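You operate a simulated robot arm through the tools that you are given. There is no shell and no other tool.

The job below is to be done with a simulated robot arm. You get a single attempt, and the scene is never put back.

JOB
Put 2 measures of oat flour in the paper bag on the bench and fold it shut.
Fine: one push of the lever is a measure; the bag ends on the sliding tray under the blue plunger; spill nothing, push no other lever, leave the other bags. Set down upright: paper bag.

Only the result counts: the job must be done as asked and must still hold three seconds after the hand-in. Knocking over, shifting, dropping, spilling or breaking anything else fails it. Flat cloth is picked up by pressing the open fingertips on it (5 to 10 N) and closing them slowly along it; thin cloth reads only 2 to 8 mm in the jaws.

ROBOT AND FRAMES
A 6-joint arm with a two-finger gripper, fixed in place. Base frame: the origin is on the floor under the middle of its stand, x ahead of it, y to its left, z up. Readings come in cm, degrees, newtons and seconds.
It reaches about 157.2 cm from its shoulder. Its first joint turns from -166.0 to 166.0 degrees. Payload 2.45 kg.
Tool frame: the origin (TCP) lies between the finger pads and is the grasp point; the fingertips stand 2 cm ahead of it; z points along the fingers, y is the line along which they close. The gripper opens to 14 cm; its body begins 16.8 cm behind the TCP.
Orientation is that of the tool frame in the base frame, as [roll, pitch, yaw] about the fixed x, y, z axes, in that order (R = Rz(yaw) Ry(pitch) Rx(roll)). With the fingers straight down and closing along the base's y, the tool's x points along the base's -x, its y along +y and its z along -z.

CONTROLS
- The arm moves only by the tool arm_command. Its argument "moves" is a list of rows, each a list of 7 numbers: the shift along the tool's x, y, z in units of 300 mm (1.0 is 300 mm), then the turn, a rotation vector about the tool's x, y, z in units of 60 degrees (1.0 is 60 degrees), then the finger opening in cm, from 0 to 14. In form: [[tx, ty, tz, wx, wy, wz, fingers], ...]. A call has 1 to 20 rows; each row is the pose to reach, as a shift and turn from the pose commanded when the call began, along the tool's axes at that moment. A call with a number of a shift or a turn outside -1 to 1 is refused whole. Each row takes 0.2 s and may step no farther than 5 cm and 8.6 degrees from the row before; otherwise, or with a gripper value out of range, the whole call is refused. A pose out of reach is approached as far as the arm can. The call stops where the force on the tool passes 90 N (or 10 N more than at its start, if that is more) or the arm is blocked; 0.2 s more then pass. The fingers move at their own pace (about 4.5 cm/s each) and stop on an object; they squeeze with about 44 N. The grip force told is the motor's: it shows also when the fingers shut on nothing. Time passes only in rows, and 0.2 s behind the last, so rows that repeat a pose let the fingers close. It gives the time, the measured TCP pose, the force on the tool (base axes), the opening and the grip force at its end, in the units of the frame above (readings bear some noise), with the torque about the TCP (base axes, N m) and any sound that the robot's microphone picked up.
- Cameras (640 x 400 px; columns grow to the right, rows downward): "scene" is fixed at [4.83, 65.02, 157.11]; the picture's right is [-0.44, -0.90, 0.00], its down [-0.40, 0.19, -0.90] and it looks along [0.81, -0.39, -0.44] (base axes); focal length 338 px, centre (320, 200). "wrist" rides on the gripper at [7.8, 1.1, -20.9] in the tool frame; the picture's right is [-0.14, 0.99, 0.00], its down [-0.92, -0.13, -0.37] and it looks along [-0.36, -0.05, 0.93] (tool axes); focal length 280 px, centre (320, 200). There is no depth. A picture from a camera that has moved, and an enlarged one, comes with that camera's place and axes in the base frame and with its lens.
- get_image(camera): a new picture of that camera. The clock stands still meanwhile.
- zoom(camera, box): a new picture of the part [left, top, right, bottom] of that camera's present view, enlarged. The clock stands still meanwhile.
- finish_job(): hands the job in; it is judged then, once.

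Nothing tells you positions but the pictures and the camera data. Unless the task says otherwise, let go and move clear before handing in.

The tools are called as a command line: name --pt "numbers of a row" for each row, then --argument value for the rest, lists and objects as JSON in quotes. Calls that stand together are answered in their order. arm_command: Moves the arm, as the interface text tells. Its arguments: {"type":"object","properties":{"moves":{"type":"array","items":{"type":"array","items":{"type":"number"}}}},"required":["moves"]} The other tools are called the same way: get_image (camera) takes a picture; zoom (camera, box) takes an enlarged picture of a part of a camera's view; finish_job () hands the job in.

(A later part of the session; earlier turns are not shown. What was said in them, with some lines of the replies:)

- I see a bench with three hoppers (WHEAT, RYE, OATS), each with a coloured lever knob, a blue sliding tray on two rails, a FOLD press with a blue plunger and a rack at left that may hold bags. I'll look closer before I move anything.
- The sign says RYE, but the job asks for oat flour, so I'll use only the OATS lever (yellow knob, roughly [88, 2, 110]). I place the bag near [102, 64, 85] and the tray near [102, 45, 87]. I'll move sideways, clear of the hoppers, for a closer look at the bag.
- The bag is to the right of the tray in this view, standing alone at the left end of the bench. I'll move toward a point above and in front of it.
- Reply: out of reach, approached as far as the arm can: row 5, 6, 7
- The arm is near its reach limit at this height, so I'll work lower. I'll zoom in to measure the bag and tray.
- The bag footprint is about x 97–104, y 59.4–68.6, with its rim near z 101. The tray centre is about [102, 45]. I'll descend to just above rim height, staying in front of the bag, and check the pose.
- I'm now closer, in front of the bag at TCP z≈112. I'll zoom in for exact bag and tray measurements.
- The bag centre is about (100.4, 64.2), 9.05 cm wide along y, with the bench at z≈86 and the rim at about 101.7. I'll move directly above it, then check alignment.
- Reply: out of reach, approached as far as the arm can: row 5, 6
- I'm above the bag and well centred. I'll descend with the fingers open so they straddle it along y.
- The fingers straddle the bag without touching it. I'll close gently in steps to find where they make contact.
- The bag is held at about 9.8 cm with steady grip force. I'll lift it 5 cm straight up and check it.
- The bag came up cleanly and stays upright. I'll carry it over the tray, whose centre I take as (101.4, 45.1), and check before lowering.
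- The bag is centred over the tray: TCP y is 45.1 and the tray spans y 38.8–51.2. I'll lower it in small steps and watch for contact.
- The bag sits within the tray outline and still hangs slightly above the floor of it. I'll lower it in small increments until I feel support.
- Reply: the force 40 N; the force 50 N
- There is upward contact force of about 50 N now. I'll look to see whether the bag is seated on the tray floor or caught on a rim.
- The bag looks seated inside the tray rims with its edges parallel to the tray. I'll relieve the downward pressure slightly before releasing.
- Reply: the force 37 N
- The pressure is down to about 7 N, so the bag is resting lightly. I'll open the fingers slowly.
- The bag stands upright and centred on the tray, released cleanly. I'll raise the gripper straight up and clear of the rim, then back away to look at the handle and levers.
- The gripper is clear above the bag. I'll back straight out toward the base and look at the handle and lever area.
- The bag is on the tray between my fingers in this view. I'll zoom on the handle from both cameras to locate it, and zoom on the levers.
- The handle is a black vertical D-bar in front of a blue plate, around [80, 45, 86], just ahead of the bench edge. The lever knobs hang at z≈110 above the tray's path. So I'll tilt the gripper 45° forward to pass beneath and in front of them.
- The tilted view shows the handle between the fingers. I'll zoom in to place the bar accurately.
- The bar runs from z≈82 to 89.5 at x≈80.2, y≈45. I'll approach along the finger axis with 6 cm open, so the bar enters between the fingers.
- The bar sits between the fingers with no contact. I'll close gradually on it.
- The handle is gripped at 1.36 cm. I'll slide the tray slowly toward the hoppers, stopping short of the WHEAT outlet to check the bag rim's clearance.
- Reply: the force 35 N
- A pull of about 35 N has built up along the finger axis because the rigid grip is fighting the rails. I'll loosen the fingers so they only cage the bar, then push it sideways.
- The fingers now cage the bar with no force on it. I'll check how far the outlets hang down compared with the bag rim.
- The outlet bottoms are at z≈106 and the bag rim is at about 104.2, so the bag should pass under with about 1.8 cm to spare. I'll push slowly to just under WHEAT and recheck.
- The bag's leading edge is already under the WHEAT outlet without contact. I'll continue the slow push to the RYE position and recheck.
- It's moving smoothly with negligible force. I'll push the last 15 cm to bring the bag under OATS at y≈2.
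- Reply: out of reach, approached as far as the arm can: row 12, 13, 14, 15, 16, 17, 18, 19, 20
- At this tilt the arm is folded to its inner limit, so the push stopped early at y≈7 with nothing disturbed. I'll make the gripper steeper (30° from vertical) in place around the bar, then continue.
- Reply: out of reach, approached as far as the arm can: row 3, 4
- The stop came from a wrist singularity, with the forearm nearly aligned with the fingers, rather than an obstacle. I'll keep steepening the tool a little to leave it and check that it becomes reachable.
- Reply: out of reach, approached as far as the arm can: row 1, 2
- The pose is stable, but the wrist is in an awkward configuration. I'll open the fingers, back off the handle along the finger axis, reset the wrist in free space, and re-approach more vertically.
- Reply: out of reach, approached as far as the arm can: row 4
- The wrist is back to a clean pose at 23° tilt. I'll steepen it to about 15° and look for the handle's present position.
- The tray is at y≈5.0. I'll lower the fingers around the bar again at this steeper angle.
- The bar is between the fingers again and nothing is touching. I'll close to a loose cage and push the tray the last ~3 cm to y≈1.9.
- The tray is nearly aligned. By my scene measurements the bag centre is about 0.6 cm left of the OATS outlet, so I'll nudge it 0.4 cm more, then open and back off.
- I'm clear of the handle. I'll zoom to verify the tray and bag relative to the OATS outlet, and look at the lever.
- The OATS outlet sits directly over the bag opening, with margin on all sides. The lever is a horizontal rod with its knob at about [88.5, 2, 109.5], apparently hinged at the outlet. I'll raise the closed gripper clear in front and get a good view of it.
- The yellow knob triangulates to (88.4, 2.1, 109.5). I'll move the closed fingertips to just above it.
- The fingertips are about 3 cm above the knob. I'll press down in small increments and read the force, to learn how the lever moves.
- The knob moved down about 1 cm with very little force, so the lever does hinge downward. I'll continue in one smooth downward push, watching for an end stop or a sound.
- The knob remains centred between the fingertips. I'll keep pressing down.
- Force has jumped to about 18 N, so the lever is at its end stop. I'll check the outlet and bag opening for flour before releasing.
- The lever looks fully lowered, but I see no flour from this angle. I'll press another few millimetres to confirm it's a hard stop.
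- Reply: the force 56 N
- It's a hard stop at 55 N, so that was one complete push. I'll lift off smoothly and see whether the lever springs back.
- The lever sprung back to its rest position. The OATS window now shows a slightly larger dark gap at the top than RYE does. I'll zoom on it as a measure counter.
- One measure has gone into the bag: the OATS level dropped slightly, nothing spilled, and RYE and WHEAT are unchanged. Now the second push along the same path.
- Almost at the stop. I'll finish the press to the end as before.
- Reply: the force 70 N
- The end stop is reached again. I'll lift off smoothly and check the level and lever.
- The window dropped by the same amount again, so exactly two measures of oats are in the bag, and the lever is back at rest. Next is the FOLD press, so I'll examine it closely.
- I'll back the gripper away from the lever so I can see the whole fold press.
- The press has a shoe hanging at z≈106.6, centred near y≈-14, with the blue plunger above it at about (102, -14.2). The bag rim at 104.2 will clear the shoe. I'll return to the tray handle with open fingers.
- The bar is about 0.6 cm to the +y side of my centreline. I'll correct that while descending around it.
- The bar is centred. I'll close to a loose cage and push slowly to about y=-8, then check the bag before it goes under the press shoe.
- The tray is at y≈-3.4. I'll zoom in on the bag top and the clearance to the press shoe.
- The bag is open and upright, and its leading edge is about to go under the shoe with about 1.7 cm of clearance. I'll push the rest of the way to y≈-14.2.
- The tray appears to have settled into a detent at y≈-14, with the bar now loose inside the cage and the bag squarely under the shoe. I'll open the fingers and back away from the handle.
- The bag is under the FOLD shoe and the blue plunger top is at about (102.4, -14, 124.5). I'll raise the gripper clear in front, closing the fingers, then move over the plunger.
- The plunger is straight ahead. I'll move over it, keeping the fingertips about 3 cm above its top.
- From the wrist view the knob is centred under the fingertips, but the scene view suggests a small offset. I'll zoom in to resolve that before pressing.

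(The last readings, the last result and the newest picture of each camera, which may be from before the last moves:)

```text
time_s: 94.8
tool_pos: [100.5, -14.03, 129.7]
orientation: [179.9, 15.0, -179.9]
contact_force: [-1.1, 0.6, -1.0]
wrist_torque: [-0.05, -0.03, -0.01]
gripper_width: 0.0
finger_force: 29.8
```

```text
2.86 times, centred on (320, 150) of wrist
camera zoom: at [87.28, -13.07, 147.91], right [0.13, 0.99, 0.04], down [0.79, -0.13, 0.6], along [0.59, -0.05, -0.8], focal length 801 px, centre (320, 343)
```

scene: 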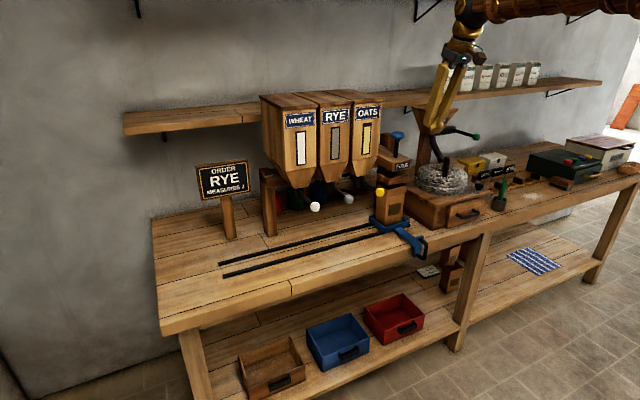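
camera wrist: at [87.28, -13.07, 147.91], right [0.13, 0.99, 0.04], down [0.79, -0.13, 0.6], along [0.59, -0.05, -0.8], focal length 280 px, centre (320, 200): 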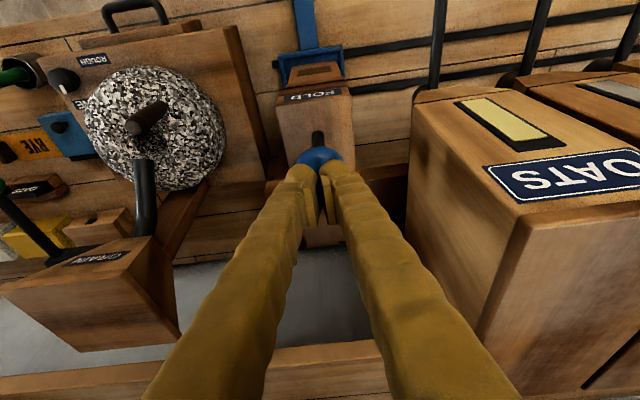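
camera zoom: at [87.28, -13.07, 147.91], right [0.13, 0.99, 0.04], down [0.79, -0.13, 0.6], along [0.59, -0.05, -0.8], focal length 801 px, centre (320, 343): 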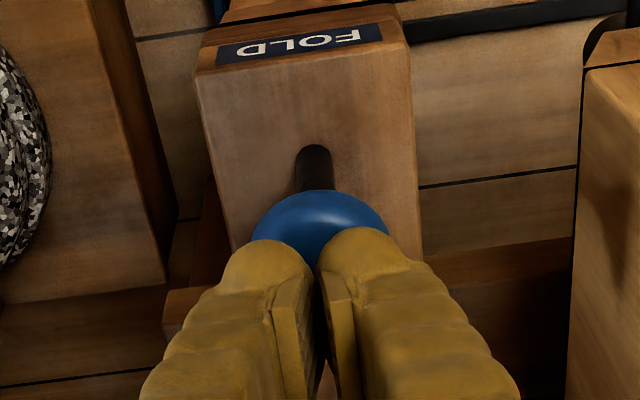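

Allowing for small camera bias, the knob (4.4 cm across) is within about half a centimetre of directly below the fingertips. I'll press straight down in small steps and watch the force.

arm_command --pt "0.0043 0 0.0161 0 0 0 0" --pt "0.0086 0 0.0322 0 0 0 0" --pt "0.0129 0 0.0483 0 0 0 0" --pt "0.0173 0 0.0644 0 0 0 0" --pt "0.0173 0 0.0644 0 0 0 0"

arm_command --pt "0.0043 0 0.0161 0 0 0 0" --pt "0.0086 0 0.0322 0 0 0 0" --pt "0.0086 0 0.0322 0 0 0 0"

zoom --camera "scene" --box '[360, 100, 430, 230]'

zoom --camera "wrist" --box '[260, 80, 380, 220]'

```text
time_s: 96.0
tool_pos: [100.54, -14.3, 127.64]
orientation: [-180.0, 15.1, -180.0]
contact_force: [-0.2, 0.8, -0.7]
wrist_torque: [0.01, 0.04, 0.0]
gripper_width: 0.01
finger_force: 29.5
```

```text
time_s: 96.8
tool_pos: [100.59, -14.09, 126.54]
orientation: [179.9, 14.8, 180.0]
contact_force: [0.1, 0.9, -0.6]
wrist_torque: [-0.02, -0.02, -0.06]
gripper_width: 0.0
finger_force: 29.1
```

```text
3.08 times, centred on (395, 165) of scene
camera zoom: at [4.83, 65.02, 157.11], right [-0.44, -0.9, 0.0], down [-0.4, 0.19, -0.9], along [0.81, -0.39, -0.44], focal length 1040 px, centre (89, 308)
```

zoom: 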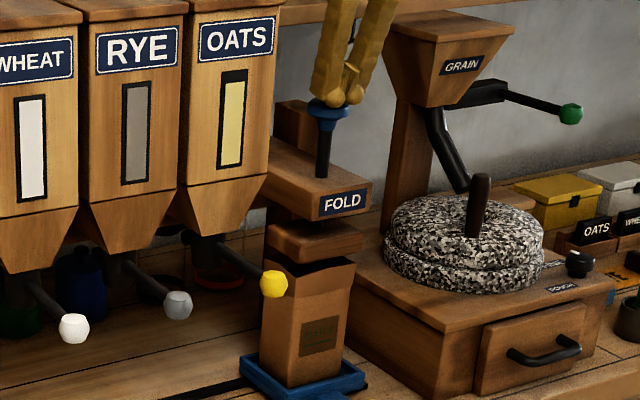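

```text
2.86 times, centred on (320, 150) of wrist
camera zoom: at [87.39, -13.08, 144.7], right [0.13, 0.99, 0.04], down [0.79, -0.13, 0.59], along [0.59, -0.05, -0.8], focal length 801 px, centre (320, 343)
```

zoom: 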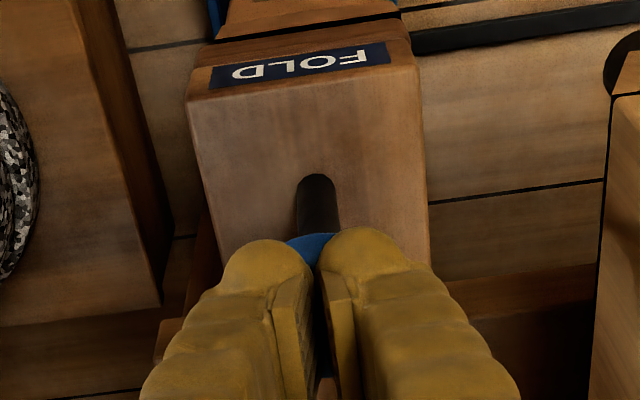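

arm_command --pt "0.0043 0 0.0161 0 0 0 0" --pt "0.0086 0 0.0322 0 0 0 0" --pt "0.0086 0 0.0322 0 0 0 0"

arm_command --pt "0.0043 0 0.0161 0 0 0 0" --pt "0.0086 0 0.0322 0 0 0 0" --pt "0.0086 0 0.0322 0 0 0 0"

zoom --camera "scene" --box '[360, 100, 430, 230]'

zoom --camera "wrist" --box '[260, 80, 380, 220]'

```text
time_s: 97.6
tool_pos: [100.61, -14.18, 125.65]
orientation: [-180.0, 15.1, 180.0]
contact_force: [-1.3, -0.9, 2.7]
wrist_torque: [0.0, 0.03, 0.04]
gripper_width: 0.0
finger_force: 29.7
```

```text
time_s: 98.4
tool_pos: [100.55, -14.21, 124.63]
orientation: [-179.9, 15.2, 180.0]
contact_force: [0.1, 0.1, 2.8]
wrist_torque: [0.06, 0.04, 0.01]
gripper_width: 0.0
finger_force: 29.3
```

```text
3.08 times, centred on (395, 165) of scene
camera zoom: at [4.83, 65.02, 157.11], right [-0.44, -0.9, 0.0], down [-0.4, 0.19, -0.9], along [0.81, -0.39, -0.44], focal length 1040 px, centre (89, 308)
```

zoom: 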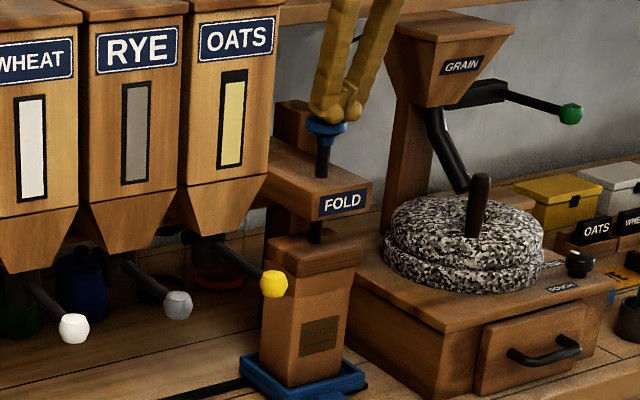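

```text
2.86 times, centred on (320, 150) of wrist
camera zoom: at [87.34, -13.14, 142.71], right [0.13, 0.99, 0.04], down [0.79, -0.13, 0.6], along [0.59, -0.05, -0.8], focal length 801 px, centre (320, 343)
```

zoom: 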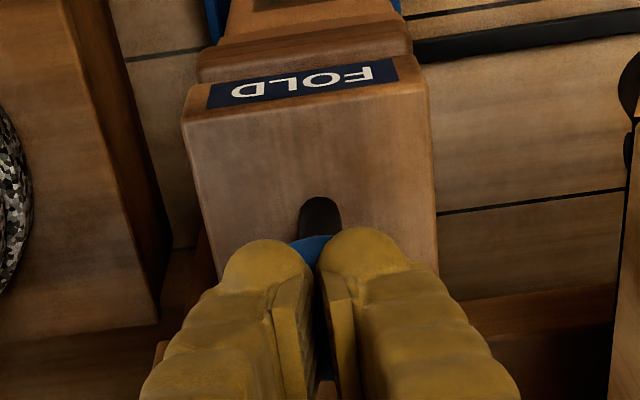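

The shoe is following the plunger down and has reached the bag top, with only about 3 N of force. I'll continue pressing.

arm_command --pt "0.0043 0 0.0161 0 0 0 0" --pt "0.0086 0 0.0322 0 0 0 0" --pt "0.0086 0 0.0322 0 0 0 0"

zoom --camera "scene" --box '[360, 100, 430, 230]'

```text
time_s: 99.2
tool_pos: [100.65, -14.31, 123.43]
orientation: [179.9, 15.1, -180.0]
contact_force: [-1.1, -1.6, 3.9]
wrist_torque: [0.0, 0.06, 0.02]
gripper_width: 0.0
finger_force: 29.4
```

```text
3.08 times, centred on (395, 165) of scene
camera zoom: at [4.83, 65.02, 157.11], right [-0.44, -0.9, 0.0], down [-0.4, 0.19, -0.9], along [0.81, -0.39, -0.44], focal length 1040 px, centre (89, 308)
```

zoom: 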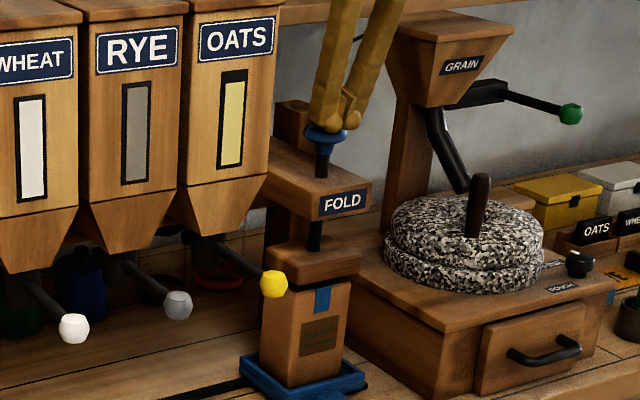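

The bag now shows a blue seal at its top front, so it seems to have been folded. I'll zoom in to confirm before going further.

zoom --camera "scene" --box '[365, 165, 425, 235]'

```text
5.71 times, centred on (395, 200) of scene
camera zoom: at [4.83, 65.02, 157.11], right [-0.44, -0.9, 0.0], down [-0.4, 0.19, -0.9], along [0.81, -0.39, -0.44], focal length 1931 px, centre (-109, 200)
```

zoom: 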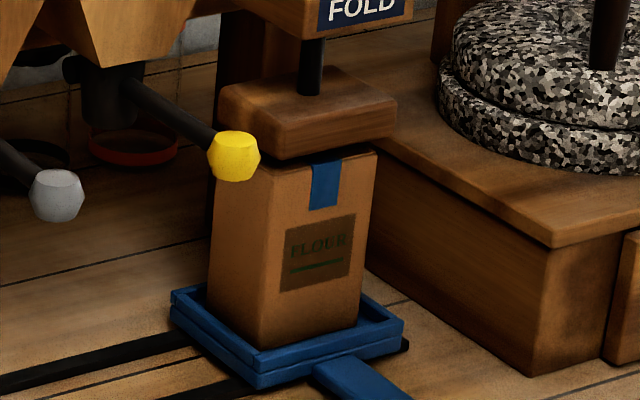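

The bag is folded shut with a blue strip of tape and still stands upright on the tray. I'll lift off the plunger gently and let it return.

arm_command --pt "-0.0043 0 -0.0161 0 0 0 0" --pt "-0.0086 0 -0.0322 0 0 0 0" --pt "-0.0173 0 -0.0644 0 0 0 0" --pt "-0.0259 0 -0.0966 0 0 0 0" --pt "-0.0345 0 -0.1288 0 0 0 0" --pt "-0.0431 0 -0.161 0 0 0 0" --pt "-0.0518 0 -0.1932 0 0 0 0" --pt "-0.0604 0 -0.2254 0 0 0 0" --pt "-0.0604 0 -0.2254 0 0 0 0"

zoom --camera "scene" --box '[360, 100, 430, 230]'

get_image --camera "wrist"

```text
time_s: 101.2
tool_pos: [100.48, -14.12, 130.55]
orientation: [-180.0, 15.1, 180.0]
contact_force: [-0.5, 0.9, 0.5]
wrist_torque: [0.02, 0.01, 0.01]
gripper_width: 0.02
finger_force: 29.1
```

```text
3.08 times, centred on (395, 165) of scene
camera zoom: at [4.83, 65.02, 157.11], right [-0.44, -0.9, 0.0], down [-0.4, 0.19, -0.9], along [0.81, -0.39, -0.44], focal length 1040 px, centre (89, 308)
```

zoom: 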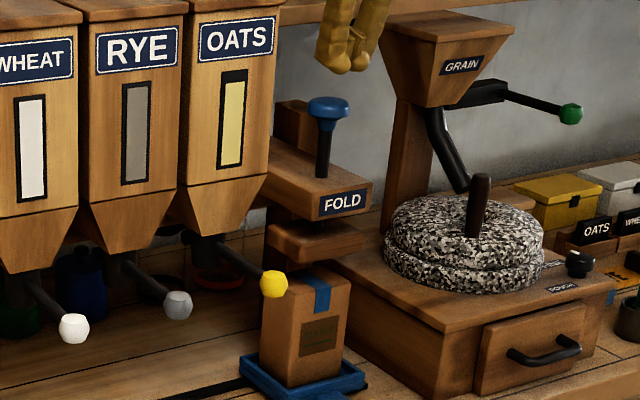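

```text
taken
camera wrist: at [87.16, -13.16, 148.61], right [0.13, 0.99, 0.04], down [0.79, -0.13, 0.59], along [0.59, -0.05, -0.8], focal length 280 px, centre (320, 200)
```

wrist: 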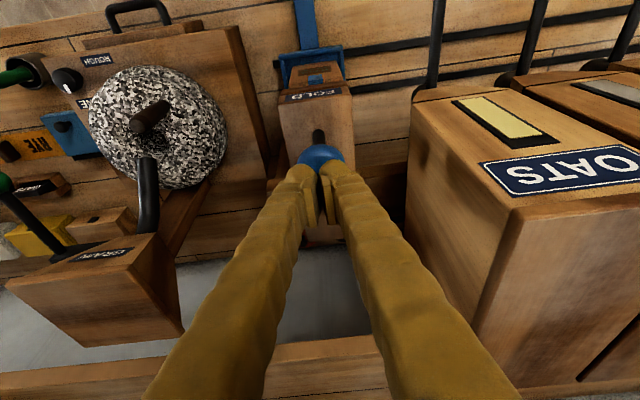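

The plunger is back up and the sealed bag stands on the tray beneath it. I'll withdraw the arm straight back and inspect everything.

arm_command --pt "-0.01 0 -0.06 0 0 0 0" --pt "0.1 0 -0.1 0 0 0 0" --pt "0.22 0 -0.13 0 0 0 0" --pt "0.36 0 -0.17 0 0 0 0" --pt "0.5 0 -0.21 0 0 0 0" --pt "0.64 0 -0.24 0 0 0 0" --pt "0.78 0 -0.28 0 0 0 0" --pt "0.917 0 -0.315 0 0 0 0" --pt "0.917 0 -0.315 0 0 0 0"

get_image --camera "scene"

zoom --camera "scene" --box '[370, 150, 430, 240]'

zoom --camera "scene" --box '[270, 90, 390, 230]'

get_image --camera "wrist"

```text
time_s: 103.2
tool_pos: [71.46, -13.71, 132.42]
orientation: [-179.9, 15.0, -179.9]
contact_force: [-0.1, 0.0, 0.1]
wrist_torque: [-0.01, 0.03, 0.0]
gripper_width: 0.0
finger_force: 29.7
```

```text
taken
```

scene: 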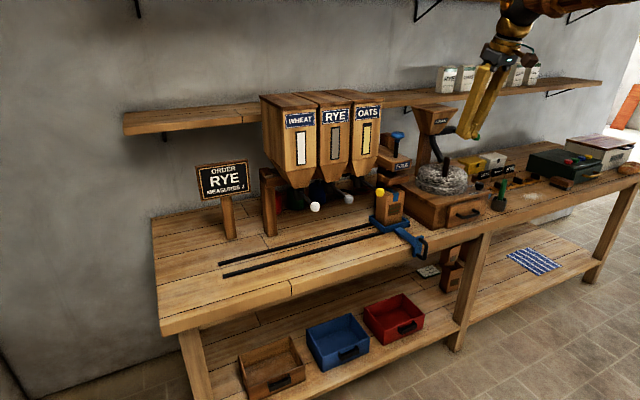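

```text
4.44 times, centred on (400, 195) of scene
camera zoom: at [4.83, 65.02, 157.11], right [-0.44, -0.9, 0.0], down [-0.4, 0.19, -0.9], along [0.81, -0.39, -0.44], focal length 1502 px, centre (-36, 222)
```

zoom: 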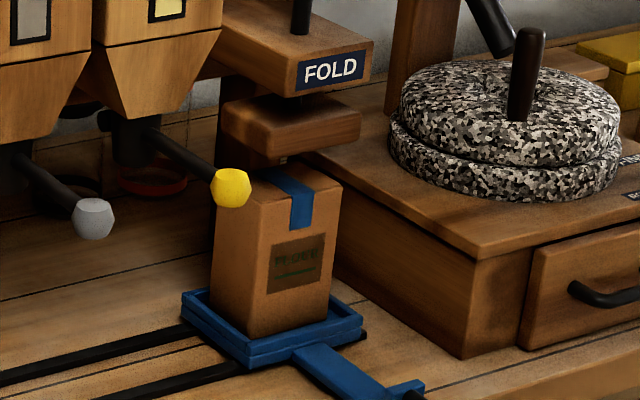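

```text
2.86 times, centred on (330, 160) of scene
camera zoom: at [4.83, 65.02, 157.11], right [-0.44, -0.9, 0.0], down [-0.4, 0.19, -0.9], along [0.81, -0.39, -0.44], focal length 966 px, centre (291, 314)
```

zoom: 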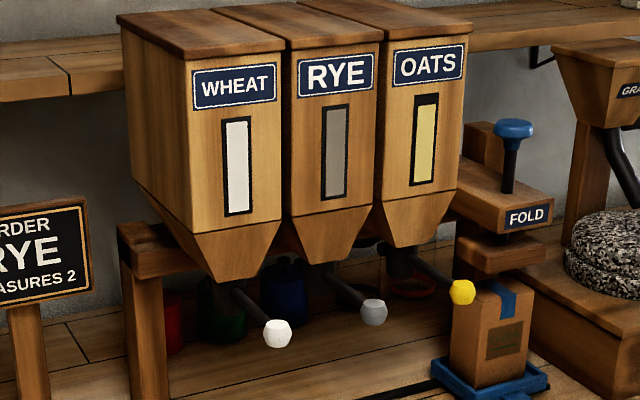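

```text
taken
camera wrist: at [58.2, -12.72, 150.56], right [0.13, 0.99, 0.04], down [0.79, -0.13, 0.59], along [0.59, -0.05, -0.8], focal length 280 px, centre (320, 200)
```

wrist: 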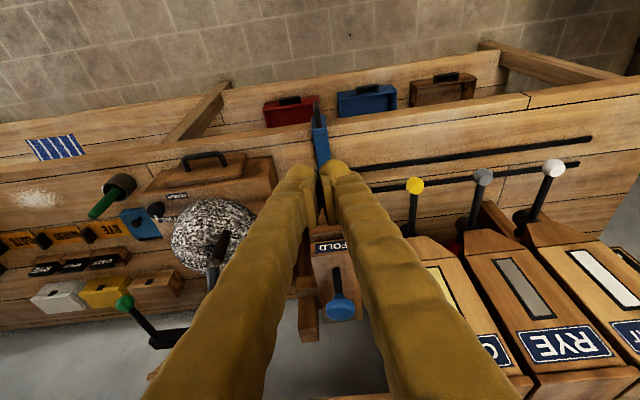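

The bag is folded and taped shut, upright on the tray under the blue plunger. Only OATS dropped, by two measures. No new flour shows anywhere, and the other levers and bags are undisturbed. The arm is clear, so I'm handing in.

finish_job

```text
The job is handed in.
```

I put two measures of oat flour in the paper bag and folded it shut. It stands upright on the sliding tray under the blue plunger, and I've handed the job in.

- **Measures:** I pushed the OATS lever down to its end stop twice. The OATS window dropped by the same amount each time. WHEAT and RYE looked unchanged, and I touched no other lever.
- **Order sign:** The sign on the bench says RYE, but I followed your instruction and used oats.
- **Fold:** The plunger folded the top of the bag and left a strip of blue tape over it. The plunger then came back up on its own.
- **Surroundings:** I saw no flour on the tray or bench other than the dusting that was there at the start. The other bags are where they were, and the arm is clear of everything.

I could not see inside the bag, so the count of two rests on the window level and the two full lever pushes.
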